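You operate a simulated robot arm through the tools that you are given. There is no shell and no other tool. Be economical: measure what you need, move in short steps, check, and stop when the job is done.

You are at the controls of a simulated two-armed robot. One attempt, no reset.

TASK
Crimp the blue hose to the size on its collar.
Fine: stand it in the crimper die, set the size dial and shut the yellow guard; pump to the green, let the crimper lever up, then open the crimper valve.

Only the result counts: the job must be done as asked and must still hold three seconds after the hand-in. Knocking over, shifting, dropping, spilling or breaking anything else fails it.

THE ROBOT
Two 7-joint arms with two-finger parallel grippers on one trunk, hanging from a carriage that runs on a gantry, over the field with the corners [520, 1836], [-760, 1836], [-760, -464], [520, -464] (x, y) and turns from -6.772 to 5.219 rad about z. Base frame: it is fixed where the carriage stands at the start and does not move with it; the origin is on the floor, on the carriage's upright axis, x ahead of it, y to its left, z up; the surface under the hand at the start is at about z = 872. Units: mm, rad, N and s.
The left shoulder is at the start at [40, 173, 1600], the right one opposite. With the tool pointing down near the work surface each hand reaches from about 100 to 580 mm from the robot's upright axis, wherever it stands, measured 20 degrees to its own side. Places, roughly: crimper die [500, 200, 900]; crimper lever [600, 100, 1000]; crimper valve [400, 200, 900]; size dial [400, 400, 900]; yellow guard [600, 200, 1000]. Payload 3.43 kg a hand.
The tool frame of a hand sits at the grasp point between the pads (the TCP): z along the fingers, y along the line on which they close. The tips reach 30 mm beyond it. The gripper opens to 94 mm. The fingers are 28 mm wide and 10 mm thick; the gripper's body (50 by 96 mm) begins 55 mm behind the TCP.
Orientation is told as [roll, pitch, yaw] about the base's x, y, z axes, in that order, counted from this pose: with the fingers straight down and closing along the base's y, the tool's x points along the base's -x, its y along +y and its z along -z.

THE INTERFACE
- The arms move only by the tool nudge_tool. It takes "left_increments", "right_increments" or both (then of equal length, played together; a hand with none holds still); each is a list of rows, each a list of 7 numbers: the turn, a rotation vector about the tool's x, y, z in units of 4 degrees (1.0 is 4 degrees), then the shift along the tool's x, y, z in units of 25 mm (1.0 is 25 mm), then the opening, from 0 (shut) to 1 (fully open). In form: [[ax, ay, az, x, y, z, jaw], ...]. A call has 1 to 20 rows; each row shifts and turns the commanded pose from where the row before left it, along the tool's axes as they then stand. A call with a number of a shift or a turn outside -1 to 1 is refused whole. A row lasts 0.2 s, in which the tool goes at most 50 mm and 0.15 rad; a call with a longer step from one row to the next is refused whole, and so is a gripper value outside its range. Where a pose cannot be reached the arm comes as near as it can. A force on the tool above 40 N (or 10 N above the force at the start of the call, whichever is more), or a blocked arm, ends the call early, and 0.2 s more pass. The fingers move at their own pace (about 72 mm/s each) and stop on an object; they squeeze with about 34 N. The grip force told is the motor's: it shows also when the fingers shut on nothing. Time passes only in rows, and 0.2 s behind the last, so rows that do not move let the fingers close. The reply holds the time, the measured pose of the TCP, the force on the tool along the base axes, the opening and the grip force, in the units named above and with some noise, with the torque about the TCP (base axes, N m) and any sound that the robot's microphone picked up, and new pictures: "show" is both (left out), scene, wrist or none (wrist: the cameras of the hands that moved).
- Cameras (640 x 400 px; columns grow to the right, rows downward): "scene" is now at [229.2, 13, 1878.6]; the picture's right is [0.19, -0.98, 0.00], its down [-0.83, -0.16, -0.53] and it looks along [0.52, 0.10, -0.85] (base axes); focal length 276 px, centre (320, 200). "left" rides on the left gripper at [76, -14, -103] in its tool frame; the picture's right is [0.18, 0.98, 0.00], its down [-0.75, 0.14, -0.64] and it looks along [-0.63, 0.12, 0.77] (tool axes); focal length 243 px, centre (320, 200). "right" rides on the right gripper at [76, 14, -103] in its tool frame; the picture's right is [-0.18, 0.98, 0.00], its down [-0.75, -0.14, -0.64] and it looks along [-0.63, -0.12, 0.77] (tool axes); focal length 243 px, centre (320, 200). There is no depth. A picture from a camera that has moved, and an enlarged one, comes with that camera's place and axes in the base frame and with its lens.
- lift_body(by): slides the trunk up (or, below 0, down) by that many mm; the arms and the scene camera ride with it, the base frame stays. It gives what a move gives, with no picture.
- base_move(legs): drives the robot by 1 to 6 legs, each [ahead, left, turn to the left] in mm, mm and rad, along the robot's own axes; the way and the turn of a leg run together, so that a leg with both is an arc; at most 1500 mm and 3.142 rad a leg. The arms and the cameras ride along, it lands a little off, and it stops where it bumps. It keeps to its track: a leg is cut to what the track allows. It gives what a move gives, and a new picture of the scene camera.
- head_to(pan, tilt): turns the head with the scene camera to pan (to the left, within 1.501 rad either way) and tilt (down, from -0.506 to 1.204), counted from straight ahead of the robot. It gives what a move gives, and a new picture of the scene camera.
- inspect(camera, box): a new picture of the part [left, top, right, bottom] of that camera's present view, enlarged. No time passes.
- finish_job(): hands the job in; it is judged then, once.

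Work in short steps. Places have to be worked out from the pictures, the camera data and where the tool is seen: move nearer, look again, correct. Check each grasp and each placing, and mend what went wrong. You have 120 turns and 260 pictures in all, those below and enlarged ones among them. Open the grippers and draw the arms clear of the work before you hand the job in, unless the task says otherwise; then end with one line.

The tools are called as name(argument=value, ...) on one line, values as JSON. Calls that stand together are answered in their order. nudge_tool: Moves the arms, as the interface text tells. Its arguments: {"type":"object","properties":{"left_increments":{"type":"array"},"right_increments":{"type":"array"},"show":{"type":"string","enum":["both","scene","wrist","none"]}},"required":[]} The other tools are called the same way: lift_body (by) slides the trunk up or down; base_move (legs) drives the base; head_to (pan, tilt) turns the head that bears the scene camera; inspect (camera, box) takes an enlarged picture of a part of a camera's view; finish_job () hands the job in.

At the start:

```text
time: 0.0
left_tool_pos: [577.5, 329.7, 1420.2]
left_tcp_rot: [0.002, 0.003, -0.001]
left_ft_force: [0.5, -0.1, -0.8]
left_moment: [0.04, -0.01, 0.0]
left_finger_gap: 93.9
left_gripper_force: 0.1
right_tool_pos: [641.2, -112.6, 1329.0]
right_tcp_rot: [0.003, -0.004, -0.016]
right_ft_force: [4.3, 93.4, -57.6]
right_moment: [-12.09, -4.54, -8.26]
right_finger_gap: 93.9
right_gripper_force: 0.1
trunk travel left (down, up): [-753.0, 28.0]
robot x, y, heading: [-2.1, 0.4, 0.001]
head pan, tilt: [0.194, 1.012]
```

scene: 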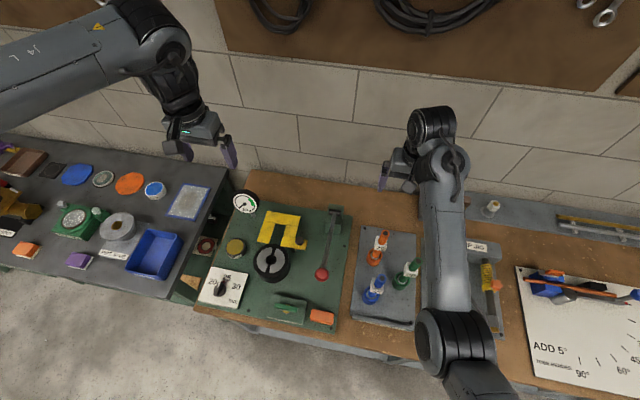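
right: 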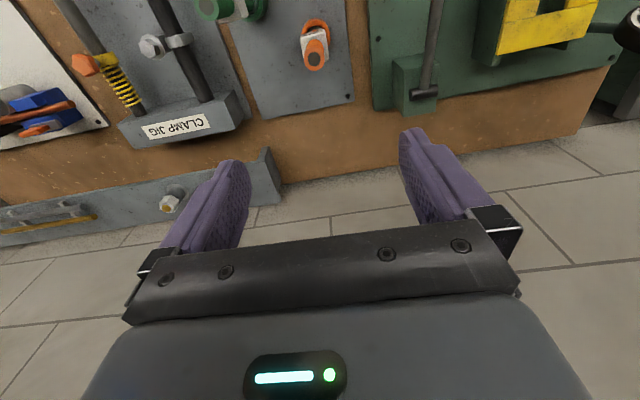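
left: 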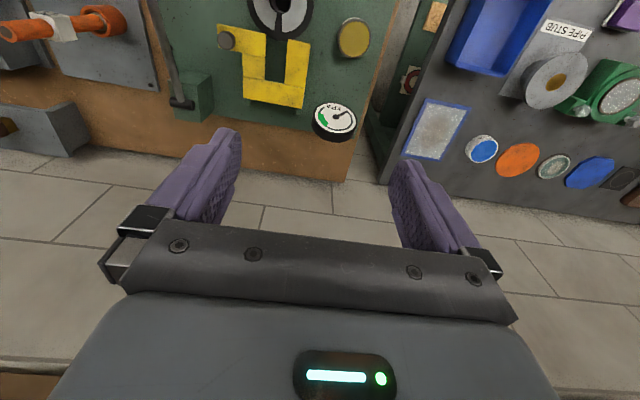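

I'll look closely at the crimper station and the hoses first.

inspect(camera="scene", box=[190, 180, 350, 340])

inspect(camera="scene", box=[345, 215, 445, 325])

inspect(camera="left", box=[150, 0, 400, 160])

```text
2.50 times, centred on (270, 260) of scene
camera zoom: at [229.2, 13.0, 1878.6], right [0.19, -0.98, 0.0], down [-0.83, -0.16, -0.53], along [0.52, 0.1, -0.85], focal length 689 px, centre (445, 50)
```

zoom: 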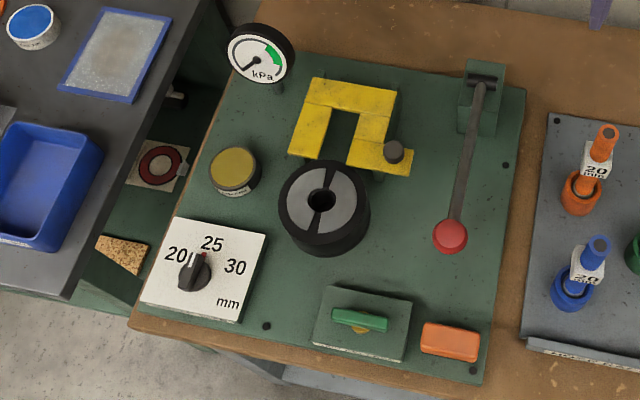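

```text
3.64 times, centred on (395, 270) of scene
camera zoom: at [229.2, 13.0, 1878.6], right [0.19, -0.98, 0.0], down [-0.83, -0.16, -0.53], along [0.52, 0.1, -0.85], focal length 1002 px, centre (47, -54)
```

zoom: 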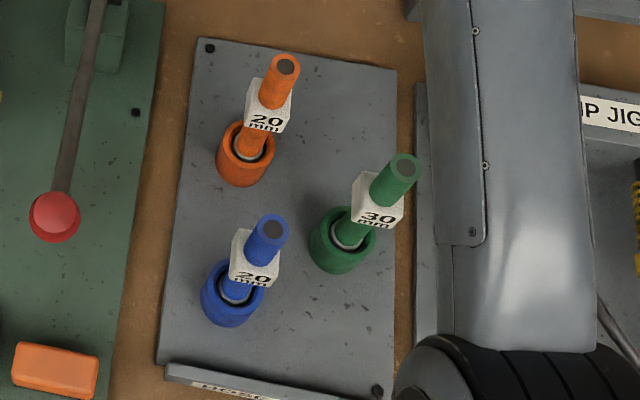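

```text
2.50 times, centred on (275, 80) of left
camera zoom: at [500.8, 315.9, 1523.4], right [-0.18, 0.98, 0.0], down [0.75, 0.14, 0.64], along [0.63, 0.12, -0.77], focal length 606 px, centre (432, 500)
```

zoom: 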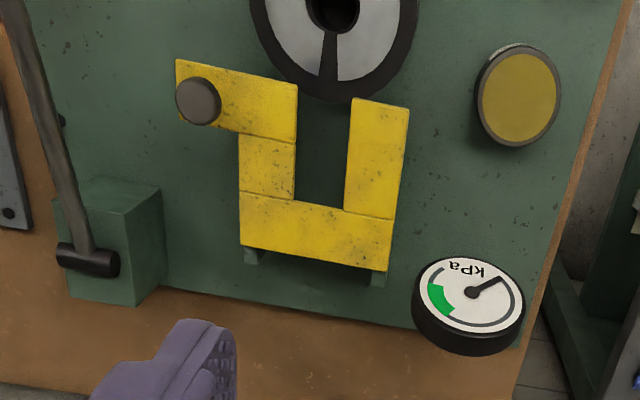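

Blue's collar seems to read 20 mm. The right wrist reports a big force, so I'll draw that hand back a little and see whether it's a contact or a bias.

nudge_tool(right_increments=[[0, 0, 0, 1, 0, 0, 1], [0, 0, 0, 1, 0, 0, 1], [0, 0, 0, 0, 0, 0, 1]], show="scene")

```text
time: 0.3
left_tool_pos: [577.5, 330.4, 1420.3]
left_tcp_rot: [-0.001, 0.0, 0.0]
left_ft_force: [0.1, 0.6, 0.1]
left_moment: [-0.01, 0.03, 0.02]
left_finger_gap: 94.3
left_gripper_force: 0.1
right_tool_pos: [639.5, -111.3, 1329.4]
right_tcp_rot: [0.007, -0.017, -0.054]
right_ft_force: [4.3, 24.0, -15.9]
right_moment: [-3.09, -0.91, -2.16]
right_finger_gap: 93.8
right_gripper_force: 0.1
right hand out of reach, approached as far as the arm can: row 1
trunk travel left (down, up): [-753.0, 28.0]
robot x, y, heading: [2.3, -0.6, 0.001]
head pan, tilt: [0.194, 1.012]
stopped in row 1 (right hand): the force on the tool passed its limit at 250 N (the readings are from after the stop); the commanded pose is now the measured one
camera scene: at [229.2, 13.0, 1878.7], right [0.19, -0.98, 0.0], down [-0.83, -0.16, -0.53], along [0.52, 0.1, -0.85], focal length 276 px, centre (320, 200)
```

scene: 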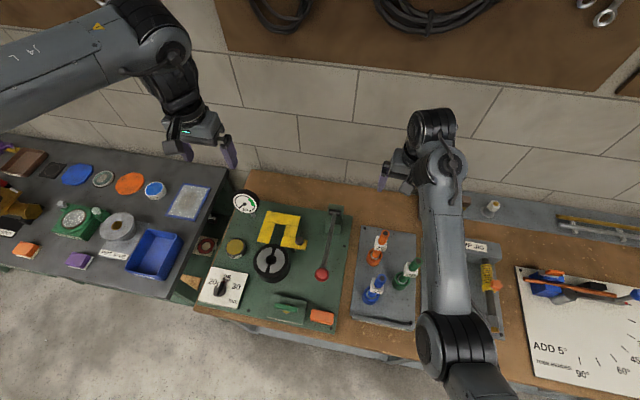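

The right arm is jammed at a limit. I'll try a small move along the direction in which it's being pushed.

nudge_tool(right_increments=[[0, 0, 0, 0, 0.3, 0.2, 1], [0, 0, 0, 0, 0.3, 0.2, 1], [0, 0, 0, 0, 0, 0, 1]], show="none")

inspect(camera="scene", box=[360, 90, 540, 240])

```text
time: 1.1
left_tool_pos: [575.6, 330.7, 1418.9]
left_tcp_rot: [0.0, 0.0, 0.001]
left_ft_force: [0.0, 0.4, 0.6]
left_moment: [0.0, 0.0, 0.0]
left_finger_gap: 94.2
left_gripper_force: 0.0
right_tool_pos: [639.6, -96.8, 1319.8]
right_tcp_rot: [0.006, -0.014, -0.05]
right_ft_force: [-1.0, -0.4, 0.3]
right_moment: [-0.02, 0.04, 0.02]
right_finger_gap: 93.9
right_gripper_force: 0.1
trunk travel left (down, up): [-753.0, 28.0]
robot x, y, heading: [0.0, -0.1, 0.001]
head pan, tilt: [0.194, 1.012]
```

```text
2.67 times, centred on (450, 165) of scene
camera zoom: at [229.2, 13.0, 1878.6], right [0.19, -0.98, 0.0], down [-0.83, -0.16, -0.53], along [0.52, 0.1, -0.85], focal length 735 px, centre (-27, 293)
```

zoom: 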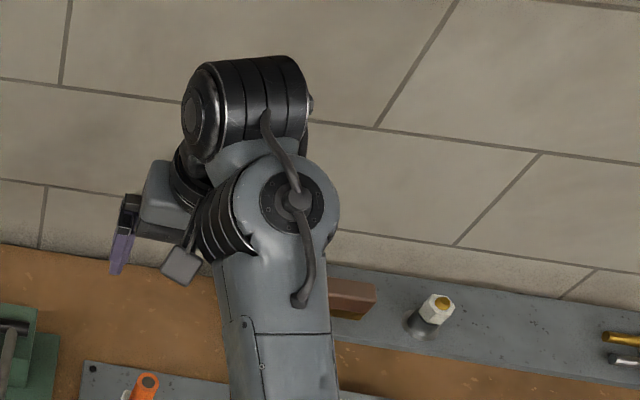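

The right arm is free now, so I'll leave it parked and work with the left. I'm moving the base so that the blue hose falls within the left hand's range.

base_move(legs=[[50, -270, 0]])

```text
time: 3.0
left_tool_pos: [624.5, 77.9, 1421.2]
left_tcp_rot: [0.0, 0.0, 0.007]
left_ft_force: [0.2, -0.6, -0.1]
left_moment: [-0.03, 0.0, 0.0]
left_finger_gap: 93.8
left_gripper_force: 0.0
right_tool_pos: [690.2, -348.3, 1318.3]
right_tcp_rot: [0.009, -0.016, -0.042]
right_ft_force: [1.5, 0.4, 1.0]
right_moment: [-0.02, 0.03, 0.0]
right_finger_gap: 94.2
right_gripper_force: 0.1
trunk travel left (down, up): [-753.0, 28.0]
robot x, y, heading: [53.4, -258.7, 0.006]
head pan, tilt: [0.194, 1.012]
camera scene: at [279.6, -242.2, 1878.6], right [0.2, -0.98, 0.0], down [-0.83, -0.17, -0.53], along [0.52, 0.11, -0.85], focal length 276 px, centre (320, 200)
```

scene: 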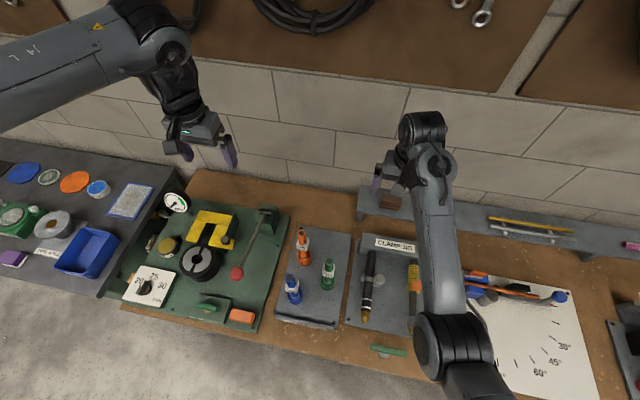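

I'm zooming in on the blue hose from this second viewpoint to triangulate it.

inspect(camera="scene", box=[265, 220, 345, 320])

inspect(camera="scene", box=[110, 180, 290, 335])

```text
4.00 times, centred on (305, 270) of scene
camera zoom: at [279.6, -242.2, 1878.6], right [0.2, -0.98, 0.0], down [-0.83, -0.17, -0.53], along [0.52, 0.11, -0.85], focal length 1102 px, centre (380, -80)
```

zoom: 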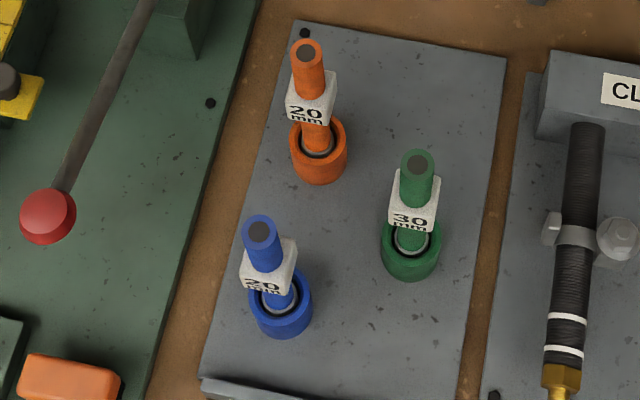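

```text
2.58 times, centred on (200, 258) of scene
camera zoom: at [279.6, -242.2, 1878.6], right [0.2, -0.98, 0.0], down [-0.83, -0.17, -0.53], along [0.52, 0.11, -0.85], focal length 711 px, centre (630, 52)
```

zoom: 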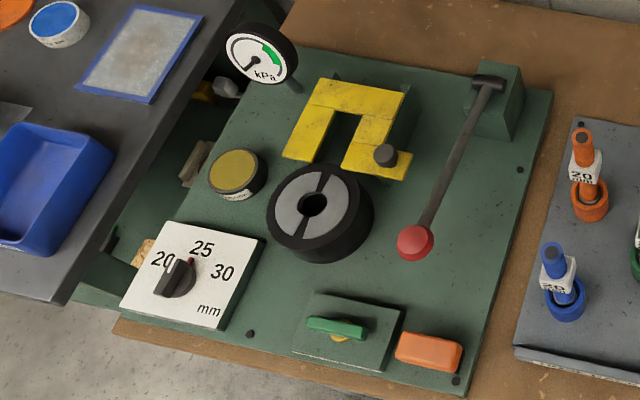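

Triangulation puts the blue hose upright at about (480, -112), with its cup top at about z 930, the collar at about 1020 and the hose top at about 1110. I'm moving the left hand above it.

nudge_tool(left_increments=[[0, 0, 0, 0.72, -0.95, 0.5, 1], [0, 0, 0, 0.72, -0.95, 0.5, 1], [0, 0, 0, 0.72, -0.95, 0.5, 1], [0, 0, 0, 0.72, -0.95, 0.5, 1], [0, 0, 0, 0.72, -0.95, 0.5, 1], [0, 0, 0, 0.72, -0.95, 0.5, 1], [0, 0, 0, 0.72, -0.95, 0.5, 1], [0, 0, 0, 0.72, -0.95, 0.5, 1], [0, 0, 0, 0, 0, 0, 1]], show="both")

```text
time: 5.0
left_tool_pos: [479.9, -112.3, 1323.0]
left_tcp_rot: [-0.001, -0.002, 0.007]
left_ft_force: [-0.6, -0.4, -0.4]
left_moment: [0.01, 0.0, -0.04]
left_finger_gap: 94.0
left_gripper_force: 0.1
right_tool_pos: [689.9, -349.9, 1319.2]
right_tcp_rot: [0.005, -0.014, -0.043]
right_ft_force: [0.3, 0.0, 0.6]
right_moment: [0.0, -0.01, 0.05]
right_finger_gap: 94.1
right_gripper_force: 0.0
trunk travel left (down, up): [-753.0, 28.0]
robot x, y, heading: [51.8, -255.8, 0.007]
head pan, tilt: [0.194, 1.012]
camera scene: at [279.6, -242.2, 1878.6], right [0.2, -0.98, 0.0], down [-0.83, -0.17, -0.53], along [0.52, 0.11, -0.85], focal length 276 px, centre (320, 200)
camera left: at [404.6, -127.9, 1425.3], right [-0.19, 0.98, 0.0], down [0.75, 0.15, 0.64], along [0.63, 0.12, -0.77], focal length 243 px, centre (320, 200)
```

scene: 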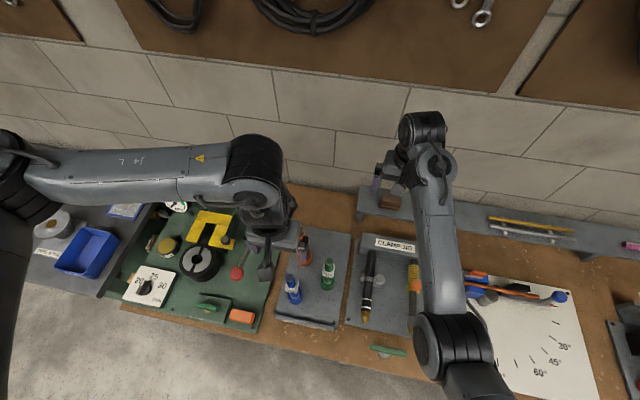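
left: 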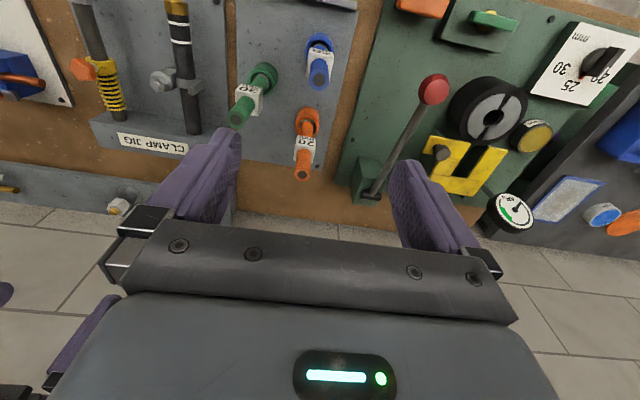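

The position agrees. I'm zooming in to read the blue collar and the dial.

inspect(camera="left", box=[220, 20, 380, 120])

inspect(camera="left", box=[400, 0, 640, 150])

```text
4.00 times, centred on (300, 70) of left
camera zoom: at [404.6, -127.9, 1425.3], right [-0.19, 0.98, 0.0], down [0.75, 0.15, 0.64], along [0.63, 0.12, -0.77], focal length 970 px, centre (400, 720)
```

zoom: 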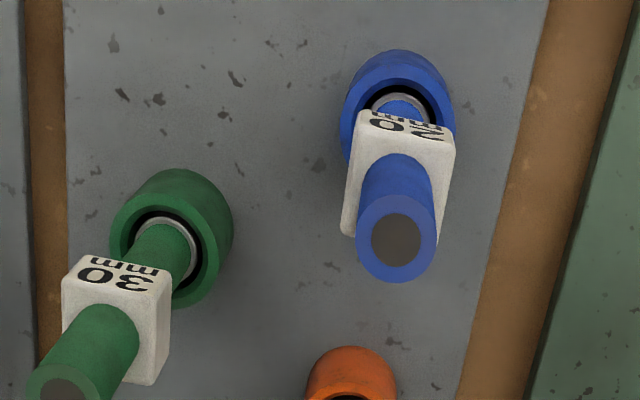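

```text
2.67 times, centred on (520, 75) of left
camera zoom: at [404.6, -127.9, 1425.3], right [-0.19, 0.98, 0.0], down [0.75, 0.15, 0.64], along [0.63, 0.12, -0.77], focal length 647 px, centre (-213, 533)
```

zoom: 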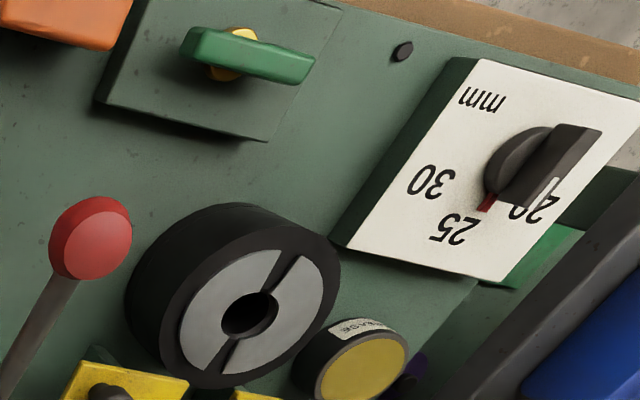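

Blue's collar reads 20. I'm descending to just above the hose top to check alignment.

nudge_tool(left_increments=[[0, 0, 0, 0.1, -0.1, 0.95, 1], [0, 0, 0, 0, 0, 0.95, 1], [0, 0, 0, 0, 0, 0.95, 1], [0, 0, 0, 0, 0, 0.95, 1], [0, 0, 0, 0, 0, 0.95, 1], [0, 0, 0, 0, 0, 0.75, 1], [0, 0, 0, 0, 0, 0, 1]], show="wrist")

```text
time: 6.6
left_tool_pos: [478.5, -114.3, 1185.1]
left_tcp_rot: [-0.004, 0.0, 0.008]
left_ft_force: [0.4, 0.2, 0.3]
left_moment: [-0.03, 0.01, 0.0]
left_finger_gap: 93.8
left_gripper_force: 0.1
right_tool_pos: [692.0, -350.2, 1319.4]
right_tcp_rot: [0.007, -0.017, -0.044]
right_ft_force: [-0.2, 0.8, -0.1]
right_moment: [0.01, -0.01, 0.02]
right_finger_gap: 93.9
right_gripper_force: 0.1
trunk travel left (down, up): [-753.0, 28.0]
robot x, y, heading: [55.1, -257.5, 0.007]
head pan, tilt: [0.194, 1.012]
camera left: at [404.0, -130.4, 1288.1], right [-0.19, 0.98, 0.0], down [0.75, 0.15, 0.64], along [0.63, 0.12, -0.77], focal length 243 px, centre (320, 200)
```

left: 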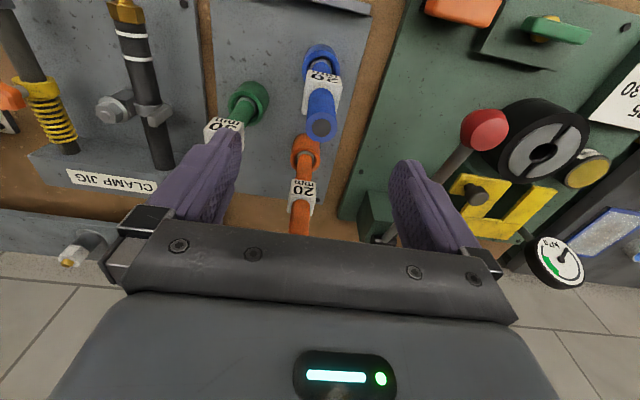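

I'm lowering so the fingers straddle the hose top, then I'll re-check its fore-aft position.

nudge_tool(left_increments=[[0, 0, 0, 0.1, -0.05, 0.8, 1], [0, 0, 0, 0, 0, 0.8, 1], [0, 0, 0, 0, 0, 0.8, 1], [0, 0, 0, 0, 0, 0.6, 1], [0, 0, 0, 0, 0, 0, 1]], show="both")

```text
time: 7.8
left_tool_pos: [478.5, -117.6, 1107.1]
left_tcp_rot: [0.0, 0.001, 0.008]
left_ft_force: [-0.7, 0.2, -0.5]
left_moment: [0.0, 0.0, 0.02]
left_finger_gap: 93.7
left_gripper_force: 0.0
right_tool_pos: [691.4, -348.8, 1319.5]
right_tcp_rot: [0.008, -0.014, -0.044]
right_ft_force: [-0.4, -0.6, 1.0]
right_moment: [0.04, -0.04, 0.01]
right_finger_gap: 94.1
right_gripper_force: 0.0
trunk travel left (down, up): [-753.0, 28.0]
robot x, y, heading: [52.2, -254.5, 0.006]
head pan, tilt: [0.194, 1.012]
camera scene: at [279.6, -242.2, 1878.6], right [0.2, -0.98, 0.0], down [-0.83, -0.17, -0.53], along [0.52, 0.11, -0.85], focal length 276 px, centre (320, 200)
camera left: at [402.6, -133.0, 1210.2], right [-0.19, 0.98, 0.0], down [0.75, 0.15, 0.64], along [0.63, 0.12, -0.77], focal length 243 px, centre (320, 200)
```

scene: 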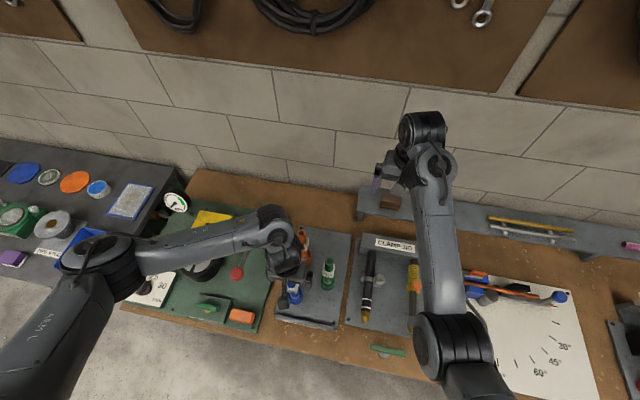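
left: 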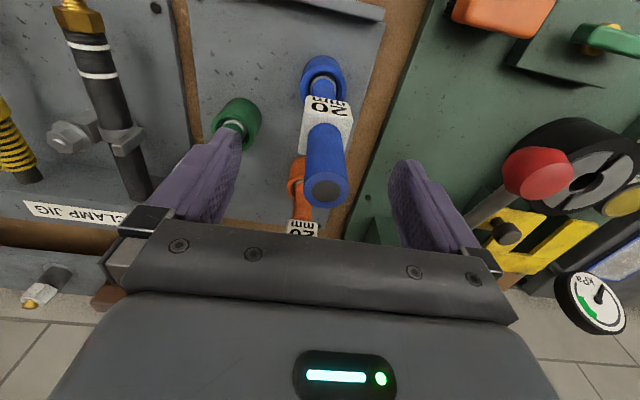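

The hose top is at about (482, -115, 1102) and the collar top at about 1055. I'm lowering to TCP z 1089 so the tips stay above the collar, and closing.

nudge_tool(left_increments=[[0, 0, 0, -0.12, 0.1, 0.68, 1], [0, 0, 0, 0, 0, 0, 1], [0, 0, 0, 0, 0, 0, 0], [0, 0, 0, 0, 0, 0, 0], [0, 0, 0, 0, 0, 0, 0], [0, 0, 0, 0, 0, 0, 0]], show="wrist")

```text
time: 9.2
left_tool_pos: [479.0, -114.8, 1089.4]
left_tcp_rot: [0.001, 0.0, 0.007]
left_ft_force: [0.9, 0.9, -0.7]
left_moment: [0.46, 0.04, 0.02]
left_finger_gap: 24.3
left_gripper_force: 33.7
right_tool_pos: [690.3, -349.8, 1319.6]
right_tcp_rot: [0.006, -0.015, -0.042]
right_ft_force: [-0.7, 0.1, 0.0]
right_moment: [0.02, 0.01, -0.01]
right_finger_gap: 94.2
right_gripper_force: 0.0
trunk travel left (down, up): [-753.0, 28.0]
robot x, y, heading: [52.3, -257.9, 0.007]
head pan, tilt: [0.194, 1.012]
camera left: at [403.5, -129.9, 1191.5], right [-0.19, 0.98, 0.0], down [0.75, 0.15, 0.64], along [0.63, 0.12, -0.77], focal length 243 px, centre (320, 200)
```

left: 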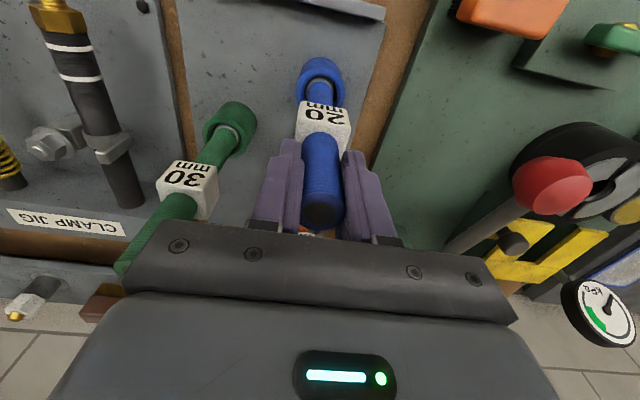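

The hose is gripped (gap 24 mm). I'm lifting straight up.

nudge_tool(left_increments=[[0, 0, 0, 0, 0, -0.5, 0], [0, 0, 0, 0, 0, -0.8, 0], [0, 0, 0, 0, 0, -1, 0], [0, 0, 0, 0, 0, -1, 0], [0, 0, 0, 0, 0, -1, 0], [0, 0, 0, 0, 0, -1, 0], [0, 0, 0, 0, 0, -1, 0], [0, 0, 0, 0, 0, -1, 0], [0, 0, 0, 0, 0, -1, 0], [0, 0, 0, 0, 0, -1, 0], [0, 0, 0, 0, 0, 0, 0]], show="both")

```text
time: 11.6
left_tool_pos: [480.4, -116.7, 1324.5]
left_tcp_rot: [-0.001, 0.0, 0.006]
left_ft_force: [0.3, 0.6, -1.4]
left_moment: [0.03, 0.0, -0.02]
left_finger_gap: 24.3
left_gripper_force: 34.0
right_tool_pos: [692.4, -350.1, 1318.2]
right_tcp_rot: [0.005, -0.015, -0.043]
right_ft_force: [0.1, 0.1, -0.1]
right_moment: [0.03, -0.03, -0.01]
right_finger_gap: 94.1
right_gripper_force: 0.0
trunk travel left (down, up): [-753.0, 28.0]
robot x, y, heading: [50.9, -254.3, 0.007]
head pan, tilt: [0.194, 1.012]
camera scene: at [279.6, -242.2, 1878.6], right [0.2, -0.98, 0.0], down [-0.83, -0.17, -0.53], along [0.52, 0.11, -0.85], focal length 276 px, centre (320, 200)
camera left: at [405.0, -130.7, 1427.4], right [-0.19, 0.98, 0.0], down [0.75, 0.15, 0.64], along [0.63, 0.12, -0.77], focal length 243 px, centre (320, 200)
```

scene: 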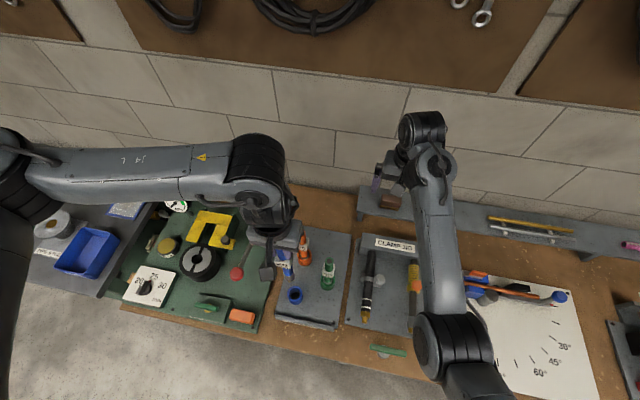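
left: 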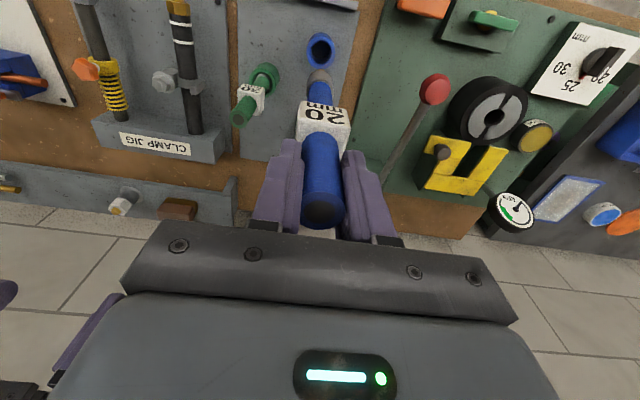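

The hose is held and upright. I'll raise it a little more for clearance, then drive left to the crimper.

nudge_tool(left_increments=[[0, 0, 0, 0, 0, -1, 0], [0, 0, 0, 0, 0, -1, 0], [0, 0, 0, 0, 0, 0, 0]], show="none")

base_move(legs=[[20, 356, 0]])

inspect(camera="left", box=[0, 0, 640, 400])

```text
time: 12.4
left_tool_pos: [478.7, -115.2, 1374.3]
left_tcp_rot: [0.0, 0.0, 0.006]
left_ft_force: [-0.4, -0.2, -1.4]
left_moment: [-0.01, -0.01, 0.0]
left_finger_gap: 24.0
left_gripper_force: 33.8
right_tool_pos: [691.5, -349.1, 1318.3]
right_tcp_rot: [0.006, -0.015, -0.043]
right_ft_force: [0.1, -0.2, 0.3]
right_moment: [0.03, -0.01, -0.01]
right_finger_gap: 94.1
right_gripper_force: 0.0
trunk travel left (down, up): [-753.0, 28.0]
robot x, y, heading: [50.5, -256.4, 0.01]
head pan, tilt: [0.194, 1.012]
```

```text
time: 14.6
left_tool_pos: [495.9, 229.1, 1374.8]
left_tcp_rot: [-0.001, 0.002, 0.006]
left_ft_force: [-0.7, -0.2, -1.2]
left_moment: [-0.06, -0.01, -0.01]
left_finger_gap: 24.2
left_gripper_force: 34.3
right_tool_pos: [707.8, -7.4, 1319.4]
right_tcp_rot: [0.007, -0.014, -0.044]
right_ft_force: [0.1, 0.0, 0.6]
right_moment: [-0.01, 0.01, -0.02]
right_finger_gap: 93.9
right_gripper_force: 0.0
trunk travel left (down, up): [-753.0, 28.0]
robot x, y, heading: [64.4, 87.7, 0.01]
head pan, tilt: [0.194, 1.012]
camera scene: at [297.2, 100.7, 1878.6], right [0.2, -0.98, 0.0], down [-0.83, -0.17, -0.53], along [0.52, 0.11, -0.85], focal length 276 px, centre (320, 200)
```

scene: 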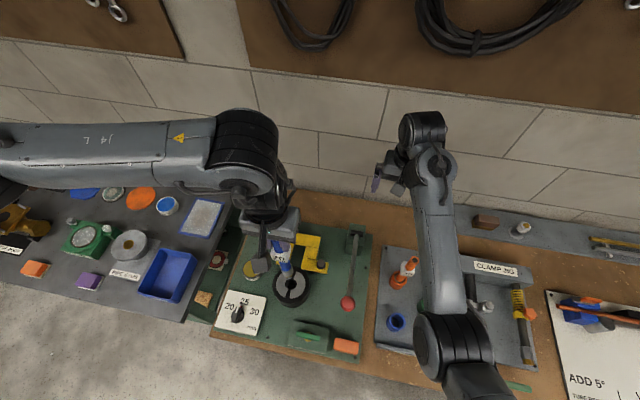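

```text
1.00 times, centred on (320, 200) of left (not enlarged: the box is as wide or as high as the picture)
camera zoom: at [420.5, 213.2, 1476.9], right [-0.19, 0.98, 0.0], down [0.75, 0.15, 0.64], along [0.63, 0.12, -0.77], focal length 243 px, centre (320, 200)
```

zoom: 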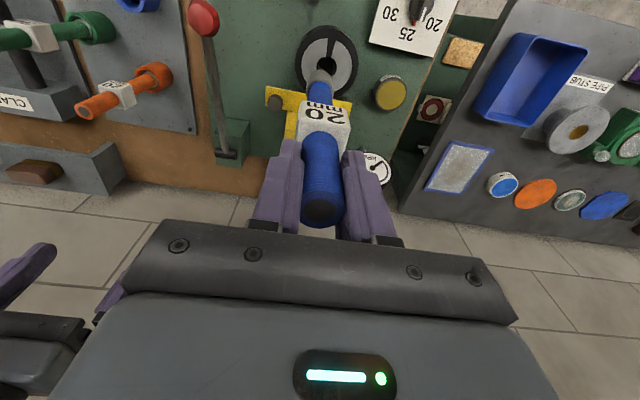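

I'm zooming on the die to refine its centre relative to the hose.

inspect(camera="left", box=[270, 10, 390, 110])

inspect(camera="scene", box=[240, 220, 340, 320])

```text
4.00 times, centred on (330, 60) of left
camera zoom: at [420.5, 213.2, 1476.9], right [-0.19, 0.98, 0.0], down [0.75, 0.15, 0.64], along [0.63, 0.12, -0.77], focal length 970 px, centre (280, 760)
```

zoom: 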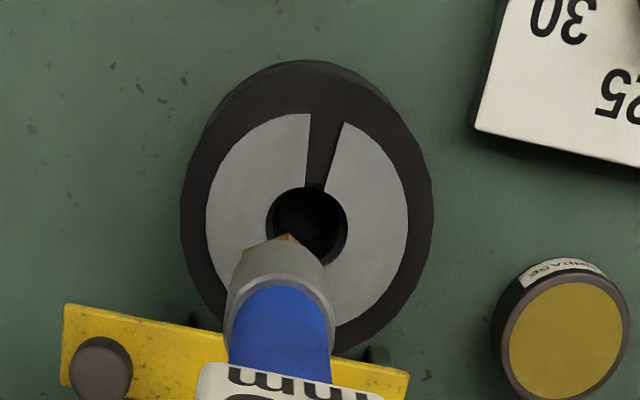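

```text
4.00 times, centred on (290, 270) of scene
camera zoom: at [297.2, 100.7, 1878.6], right [0.2, -0.98, 0.0], down [-0.83, -0.17, -0.53], along [0.52, 0.11, -0.85], focal length 1102 px, centre (440, -80)
```

zoom: 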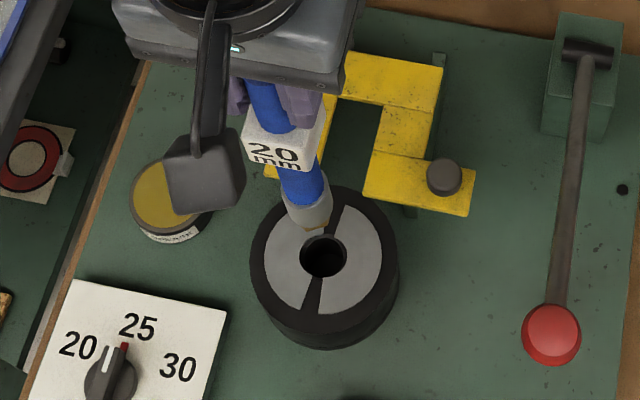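

The brass tip leads the ferrule, and the die centre works out at about (516, 244). I'm moving over it and lowering to roughly 40 mm above.

nudge_tool(left_increments=[[0, 0, 0, -0.4, 0.3, 0.9, 0], [0, 0, 0, -0.4, 0.3, 0.9, 0], [0, 0, 0, 0, 0, 0.9, 0], [0, 0, 0, 0, 0, 0.9, 0], [0, 0, 0, 0, 0, 0.9, 0], [0, 0, 0, 0, 0, 0.9, 0], [0, 0, 0, 0, 0, 0, 0]], show="none")

inspect(camera="left", box=[270, 10, 390, 110])

inspect(camera="scene", box=[240, 220, 340, 320])

```text
time: 16.2
left_tool_pos: [514.0, 242.8, 1238.3]
left_tcp_rot: [0.0, 0.002, 0.005]
left_ft_force: [0.0, -0.9, -1.9]
left_moment: [-0.08, -0.04, 0.04]
left_finger_gap: 24.5
left_gripper_force: 33.9
right_tool_pos: [708.2, -7.7, 1318.7]
right_tcp_rot: [0.006, -0.016, -0.043]
right_ft_force: [-0.1, -0.2, -0.3]
right_moment: [-0.03, 0.01, 0.01]
right_finger_gap: 94.0
right_gripper_force: 0.1
trunk travel left (down, up): [-753.0, 28.0]
robot x, y, heading: [70.6, 88.1, 0.008]
head pan, tilt: [0.194, 1.012]
```

```text
4.00 times, centred on (330, 60) of left
camera zoom: at [438.1, 227.4, 1341.4], right [-0.19, 0.98, 0.0], down [0.75, 0.15, 0.64], along [0.63, 0.12, -0.77], focal length 970 px, centre (280, 760)
```

zoom: 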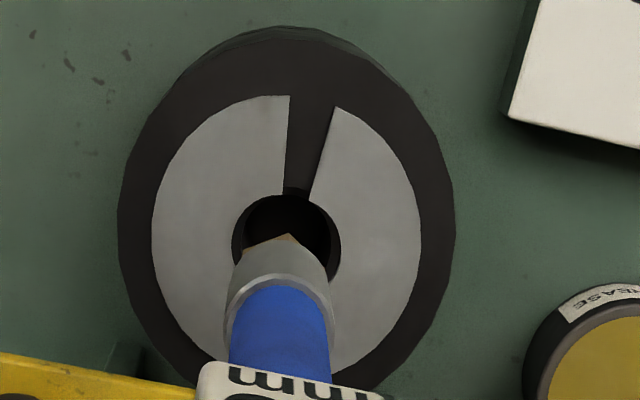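

```text
4.00 times, centred on (290, 270) of scene
camera zoom: at [297.2, 100.7, 1878.6], right [0.2, -0.98, 0.0], down [-0.83, -0.17, -0.53], along [0.52, 0.11, -0.85], focal length 1102 px, centre (440, -80)
```

zoom: 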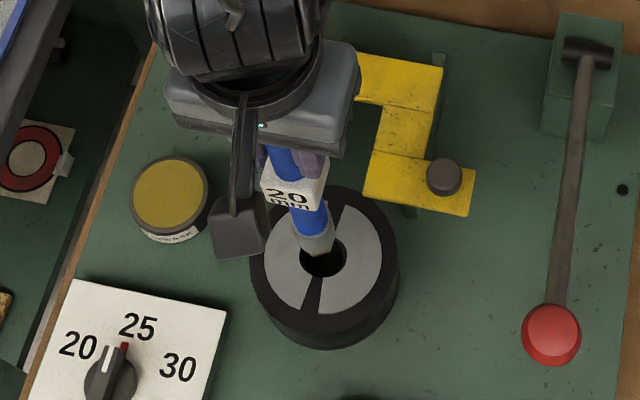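

The hole looks about 2 mm to +y and about 2 mm to -x of the TCP. I'll correct a bit and lower 35 mm more, then look again.

nudge_tool(left_increments=[[0, 0, 0, 0.06, 0.08, 0.7, 0], [0, 0, 0, 0, 0, 0.7, 0], [0, 0, 0, 0, 0, 0, 0]], show="none")

inspect(camera="left", box=[270, 10, 390, 110])

inspect(camera="scene", box=[260, 240, 330, 300])

```text
time: 17.0
left_tool_pos: [515.1, 243.9, 1204.4]
left_tcp_rot: [0.0, 0.001, 0.005]
left_ft_force: [0.5, 1.0, -3.1]
left_moment: [0.08, -0.02, -0.01]
left_finger_gap: 24.1
left_gripper_force: 33.2
right_tool_pos: [709.2, -7.2, 1319.6]
right_tcp_rot: [0.005, -0.016, -0.043]
right_ft_force: [-0.2, 0.8, 0.2]
right_moment: [0.01, 0.0, 0.0]
right_finger_gap: 93.7
right_gripper_force: 0.0
trunk travel left (down, up): [-753.0, 28.0]
robot x, y, heading: [66.5, 84.2, 0.011]
head pan, tilt: [0.194, 1.012]
```

```text
4.00 times, centred on (330, 60) of left
camera zoom: at [439.6, 228.8, 1307.5], right [-0.19, 0.98, 0.0], down [0.75, 0.15, 0.64], along [0.63, 0.12, -0.77], focal length 970 px, centre (280, 760)
```

zoom: 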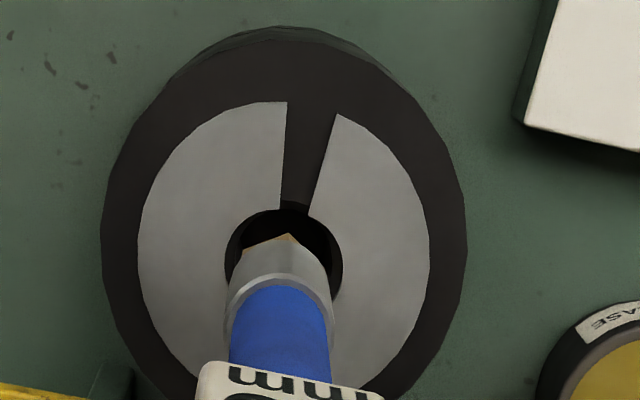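

```text
6.67 times, centred on (295, 270) of scene
camera zoom: at [297.2, 100.7, 1878.6], right [0.2, -0.98, 0.0], down [-0.83, -0.17, -0.53], along [0.52, 0.11, -0.85], focal length 1837 px, centre (487, -267)
```

zoom: 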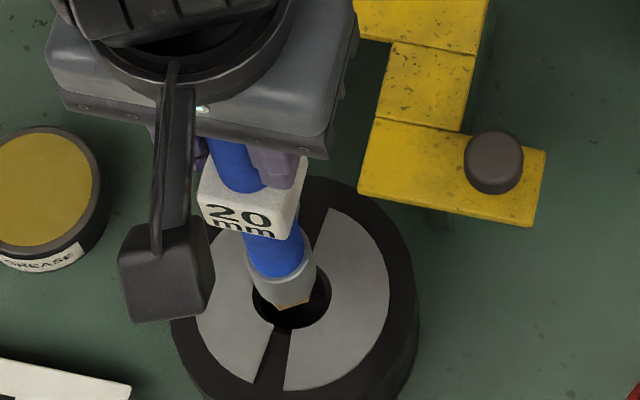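

The tip is aligned with the bore to about 1 mm and just at its mouth. I'm lowering slowly and watching the force.

nudge_tool(left_increments=[[0, 0, 0, 0, 0.04, 0.3, 0], [0, 0, 0, 0, 0, 0.3, 0], [0, 0, 0, 0, 0, 0.3, 0], [0, 0, 0, 0, 0, 0.3, 0], [0, 0, 0, 0, 0, 0, 0]], show="none")

inspect(camera="left", box=[270, 10, 390, 110])

inspect(camera="scene", box=[260, 240, 330, 300])

```text
time: 18.2
left_tool_pos: [513.4, 247.0, 1174.2]
left_tcp_rot: [0.001, 0.0, 0.005]
left_ft_force: [1.1, -0.3, -2.3]
left_moment: [0.08, -0.01, -0.02]
left_finger_gap: 24.0
left_gripper_force: 33.9
right_tool_pos: [709.7, -5.8, 1318.7]
right_tcp_rot: [0.006, -0.015, -0.045]
right_ft_force: [-0.9, -0.7, 0.3]
right_moment: [0.01, 0.01, -0.03]
right_finger_gap: 94.0
right_gripper_force: 0.0
trunk travel left (down, up): [-753.0, 28.0]
robot x, y, heading: [65.4, 90.4, 0.004]
head pan, tilt: [0.194, 1.012]
```

```text
4.00 times, centred on (330, 60) of left
camera zoom: at [438.7, 231.7, 1277.2], right [-0.19, 0.98, 0.0], down [0.75, 0.15, 0.64], along [0.63, 0.12, -0.77], focal length 970 px, centre (280, 760)
```

zoom: 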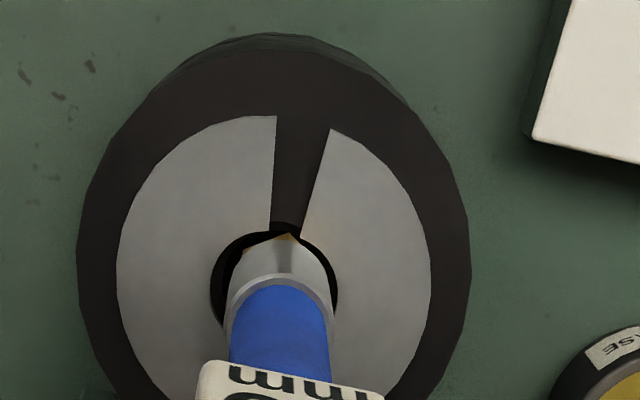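

```text
6.67 times, centred on (295, 270) of scene
camera zoom: at [297.2, 100.7, 1878.6], right [0.2, -0.98, 0.0], down [-0.83, -0.17, -0.53], along [0.52, 0.11, -0.85], focal length 1837 px, centre (487, -267)
```

zoom: 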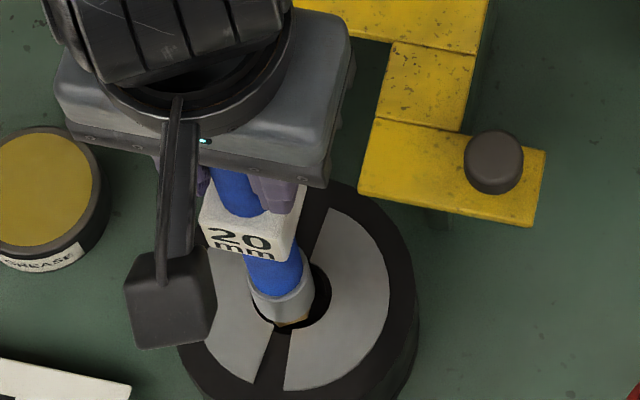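

The hose is entering, slightly off by about +2 mm in y and -1.7 mm in x. I'm correcting and continuing down gently.

nudge_tool(left_increments=[[0, 0, 0, -0.07, -0.08, 0, 0], [0, 0, 0, 0, 0, 0.25, 0], [0, 0, 0, 0, 0, 0.25, 0], [0, 0, 0, 0, 0, 0.25, 0], [0, 0, 0, 0, 0, 0, 0]], show="none")

inspect(camera="left", box=[270, 10, 390, 110])

inspect(camera="scene", box=[260, 240, 330, 300])

```text
time: 19.4
left_tool_pos: [516.8, 245.9, 1156.2]
left_tcp_rot: [0.001, 0.0, 0.007]
left_ft_force: [0.1, 0.0, -2.2]
left_moment: [-0.07, -0.04, -0.01]
left_finger_gap: 23.9
left_gripper_force: 33.9
right_tool_pos: [708.8, -7.0, 1319.0]
right_tcp_rot: [0.005, -0.014, -0.044]
right_ft_force: [-0.5, 0.8, 0.5]
right_moment: [-0.01, 0.01, 0.02]
right_finger_gap: 93.9
right_gripper_force: 0.0
trunk travel left (down, up): [-753.0, 28.0]
robot x, y, heading: [64.9, 88.2, 0.007]
head pan, tilt: [0.194, 1.012]
```

```text
4.00 times, centred on (330, 60) of left
camera zoom: at [441.0, 230.1, 1258.2], right [-0.19, 0.98, 0.0], down [0.75, 0.15, 0.64], along [0.63, 0.12, -0.77], focal length 970 px, centre (280, 760)
```

zoom: 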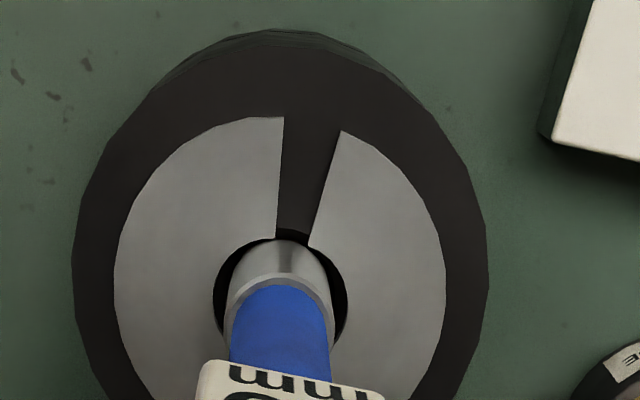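

```text
6.67 times, centred on (295, 270) of scene
camera zoom: at [297.3, 100.8, 1878.6], right [0.2, -0.98, 0.0], down [-0.83, -0.17, -0.53], along [0.52, 0.11, -0.85], focal length 1837 px, centre (487, -267)
```

zoom: 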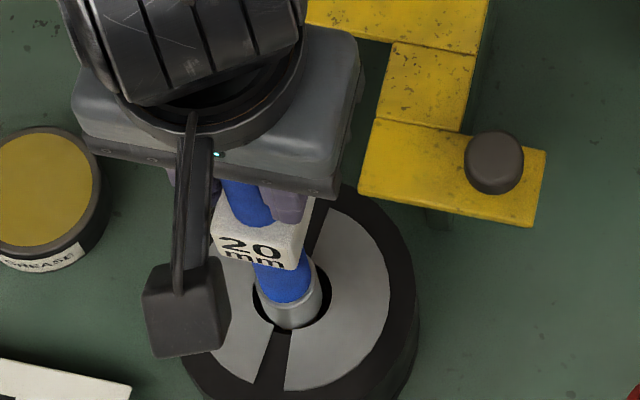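

It's inside the bore and centred. I'm continuing down until contact.

nudge_tool(left_increments=[[0, 0, 0, 0, 0, 0.3, 0], [0, 0, 0, 0, 0, 0.3, 0], [0, 0, 0, 0, 0, 0.3, 0], [0, 0, 0, 0, 0, 0.3, 0], [0, 0, 0, 0, 0, 0, 0]], show="none")

inspect(camera="scene", box=[260, 240, 330, 300])

```text
time: 20.6
left_tool_pos: [516.2, 244.7, 1125.4]
left_tcp_rot: [0.001, -0.001, 0.006]
left_ft_force: [2.3, 2.5, 1.5]
left_moment: [0.59, -0.34, 0.0]
left_finger_gap: 24.3
left_gripper_force: 34.0
right_tool_pos: [709.2, -7.4, 1318.2]
right_tcp_rot: [0.007, -0.017, -0.041]
right_ft_force: [-0.3, -0.1, -0.3]
right_moment: [-0.01, -0.02, -0.01]
right_finger_gap: 94.1
right_gripper_force: 0.1
trunk travel left (down, up): [-753.0, 28.0]
robot x, y, heading: [67.6, 87.5, -0.0]
head pan, tilt: [0.194, 1.012]
```

```text
6.67 times, centred on (295, 270) of scene
camera zoom: at [297.4, 101.0, 1878.8], right [0.2, -0.98, 0.0], down [-0.83, -0.17, -0.53], along [0.52, 0.11, -0.85], focal length 1837 px, centre (487, -267)
```

zoom: 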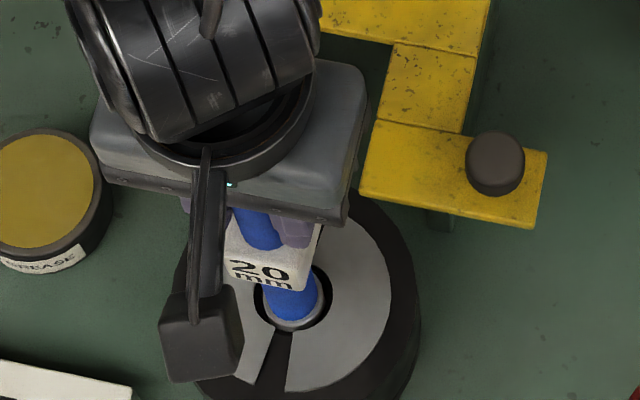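

There's slight contact. I'm pressing on in small steps to see whether it has bottomed.

nudge_tool(left_increments=[[0, 0, 0, 0, 0, 0.12, 0], [0, 0, 0, 0, 0, 0.12, 0], [0, 0, 0, 0, 0, 0, 0]], show="none")

```text
time: 21.4
left_tool_pos: [516.2, 244.4, 1119.6]
left_tcp_rot: [-0.001, -0.001, 0.008]
left_ft_force: [2.9, 3.0, 0.4]
left_moment: [0.51, -0.45, 0.02]
left_finger_gap: 24.1
left_gripper_force: 33.9
right_tool_pos: [710.5, -7.2, 1319.8]
right_tcp_rot: [0.007, -0.016, -0.043]
right_ft_force: [-0.8, 1.0, -0.1]
right_moment: [0.04, 0.0, -0.01]
right_finger_gap: 94.1
right_gripper_force: 0.1
trunk travel left (down, up): [-753.0, 28.0]
robot x, y, heading: [67.8, 92.3, 0.006]
head pan, tilt: [0.194, 1.012]
```

It's only rubbing sideways (+x, +y). I'll shift 1 mm that way and keep lowering.

nudge_tool(left_increments=[[0, 0, 0, -0.06, 0.06, 0, 0], [0, 0, 0, 0, 0, 0.16, 0], [0, 0, 0, 0, 0, 0.16, 0], [0, 0, 0, 0, 0, 0.16, 0], [0, 0, 0, 0, 0, 0, 0]], show="none")

inspect(camera="scene", box=[260, 240, 330, 300])

```text
time: 22.4
left_tool_pos: [522.6, 245.3, 1113.4]
left_tcp_rot: [-0.003, -0.01, 0.006]
left_ft_force: [-3.1, 2.4, 20.5]
left_moment: [0.65, 0.44, 0.01]
left_finger_gap: 24.3
left_gripper_force: 33.7
right_tool_pos: [709.9, -6.7, 1319.9]
right_tcp_rot: [0.006, -0.018, -0.045]
right_ft_force: [-0.3, -0.4, -0.5]
right_moment: [-0.02, 0.01, 0.02]
right_finger_gap: 93.9
right_gripper_force: 0.1
trunk travel left (down, up): [-753.0, 28.0]
robot x, y, heading: [67.4, 86.3, 0.012]
head pan, tilt: [0.194, 1.012]
stopped in row 5 (left hand): the force on the tool passed its limit at 42 N (the readings are from after the stop); the commanded pose is now the measured one
```

```text
6.67 times, centred on (295, 270) of scene
camera zoom: at [297.3, 101.2, 1878.7], right [0.2, -0.98, 0.0], down [-0.83, -0.17, -0.53], along [0.52, 0.11, -0.85], focal length 1837 px, centre (487, -267)
```

zoom: 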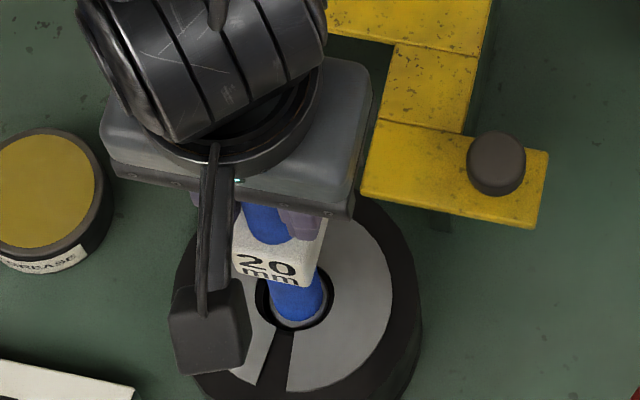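

It has bottomed at TCP z of about 1114. I'll relieve the side offset, release, and back straight up.

nudge_tool(left_increments=[[0, 0, 0, 0.16, 0, -0.04, 0], [0, 0, 0, 0, 0, 0, 0], [0, 0, 0, 0, 0, 0, 0.5], [0, 0, 0, 0, 0, 0, 1], [0, 0, 0, 0, 0, 0, 1], [0, 0, 0, 0, 0, 0, 1]], show="wrist")

```text
time: 23.8
left_tool_pos: [516.2, 244.1, 1113.2]
left_tcp_rot: [-0.004, -0.008, 0.005]
left_ft_force: [-0.2, 0.7, -0.1]
left_moment: [0.01, 0.01, 0.0]
left_finger_gap: 93.8
left_gripper_force: 0.1
right_tool_pos: [709.0, -6.7, 1318.8]
right_tcp_rot: [0.004, -0.016, -0.043]
right_ft_force: [-0.8, -0.1, 0.0]
right_moment: [0.02, 0.01, -0.02]
right_finger_gap: 93.9
right_gripper_force: 0.0
trunk travel left (down, up): [-753.0, 28.0]
robot x, y, heading: [66.2, 87.0, 0.007]
head pan, tilt: [0.194, 1.012]
camera left: at [440.6, 229.2, 1215.1], right [-0.19, 0.98, -0.01], down [0.75, 0.15, 0.65], along [0.64, 0.12, -0.76], focal length 243 px, centre (320, 200)
```

left: 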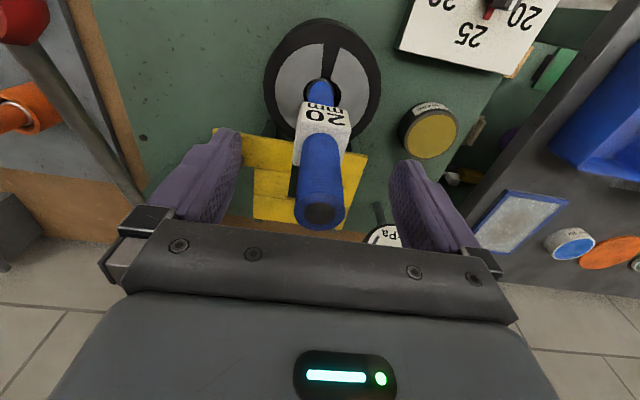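

The hose stands on its own. I'm raising and moving over the size dial for a look.

nudge_tool(left_increments=[[0, 0, 0, 0, 0, -1, 1], [0, 0, 0, 0, 0, -1, 1], [0, 0, 0, 0, 0, -1, 1], [0, 0, 0, 0, 0, -1, 1], [0, 0, 0, 0, 0, -0.6, 1], [0, 0, 0, 0.8, 0.93, 0, 1], [0, 0, 0, 0.8, 0.93, 0, 1], [0, 0, 0, 0.8, 0.93, 0, 1], [0, 0, 0, 0.8, 0.93, 0, 1], [0, 0, 0, 0.8, 0.93, 0, 1], [0, 0, 0, 0.8, 0.93, 0, 1], [0, 0, 0, 0, 0, 0, 1]], show="both")

inspect(camera="left", box=[230, 0, 410, 120])

```text
time: 26.4
left_tool_pos: [394.4, 382.0, 1225.5]
left_tcp_rot: [-0.004, -0.007, 0.004]
left_ft_force: [-0.4, 0.2, -0.3]
left_moment: [-0.02, 0.03, 0.02]
left_finger_gap: 94.2
left_gripper_force: 0.0
right_tool_pos: [708.9, -8.1, 1318.5]
right_tcp_rot: [0.005, -0.016, -0.044]
right_ft_force: [0.4, 0.4, -0.1]
right_moment: [-0.01, 0.0, 0.02]
right_finger_gap: 94.1
right_gripper_force: 0.1
trunk travel left (down, up): [-753.0, 28.0]
robot x, y, heading: [69.5, 84.7, 0.002]
head pan, tilt: [0.194, 1.012]
camera scene: at [297.2, 100.8, 1878.6], right [0.2, -0.98, 0.0], down [-0.83, -0.17, -0.53], along [0.52, 0.11, -0.85], focal length 276 px, centre (320, 200)
camera left: at [317.7, 366.7, 1328.0], right [-0.19, 0.98, -0.01], down [0.75, 0.15, 0.65], along [0.64, 0.12, -0.76], focal length 243 px, centre (320, 200)
```

scene: 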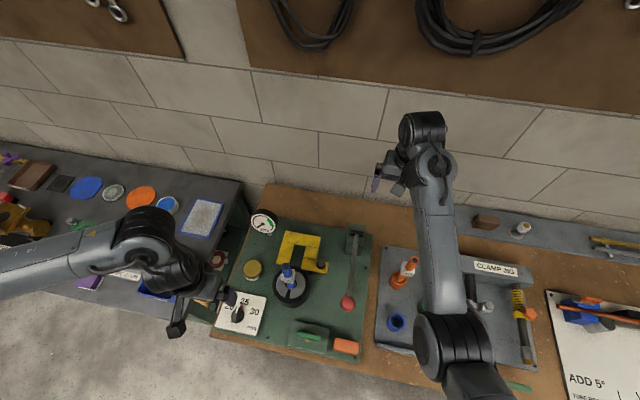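
left: 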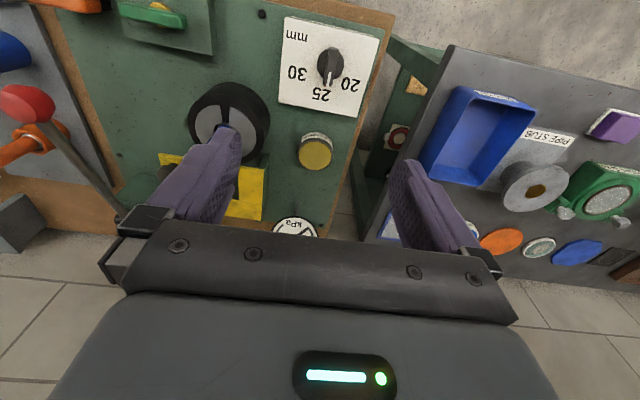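

```text
3.33 times, centred on (320, 60) of left
camera zoom: at [317.7, 366.7, 1328.0], right [-0.19, 0.98, -0.01], down [0.75, 0.15, 0.65], along [0.64, 0.12, -0.76], focal length 809 px, centre (320, 667)
```

zoom: 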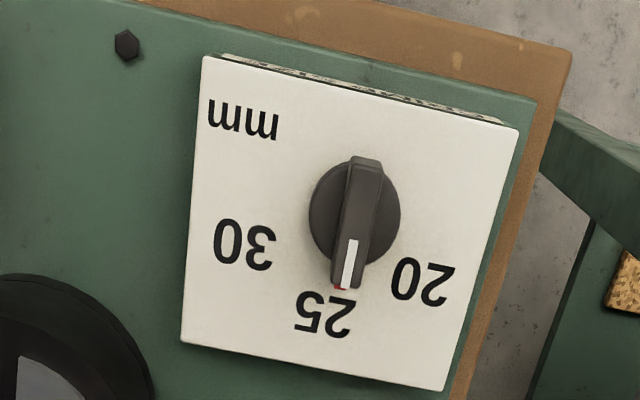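

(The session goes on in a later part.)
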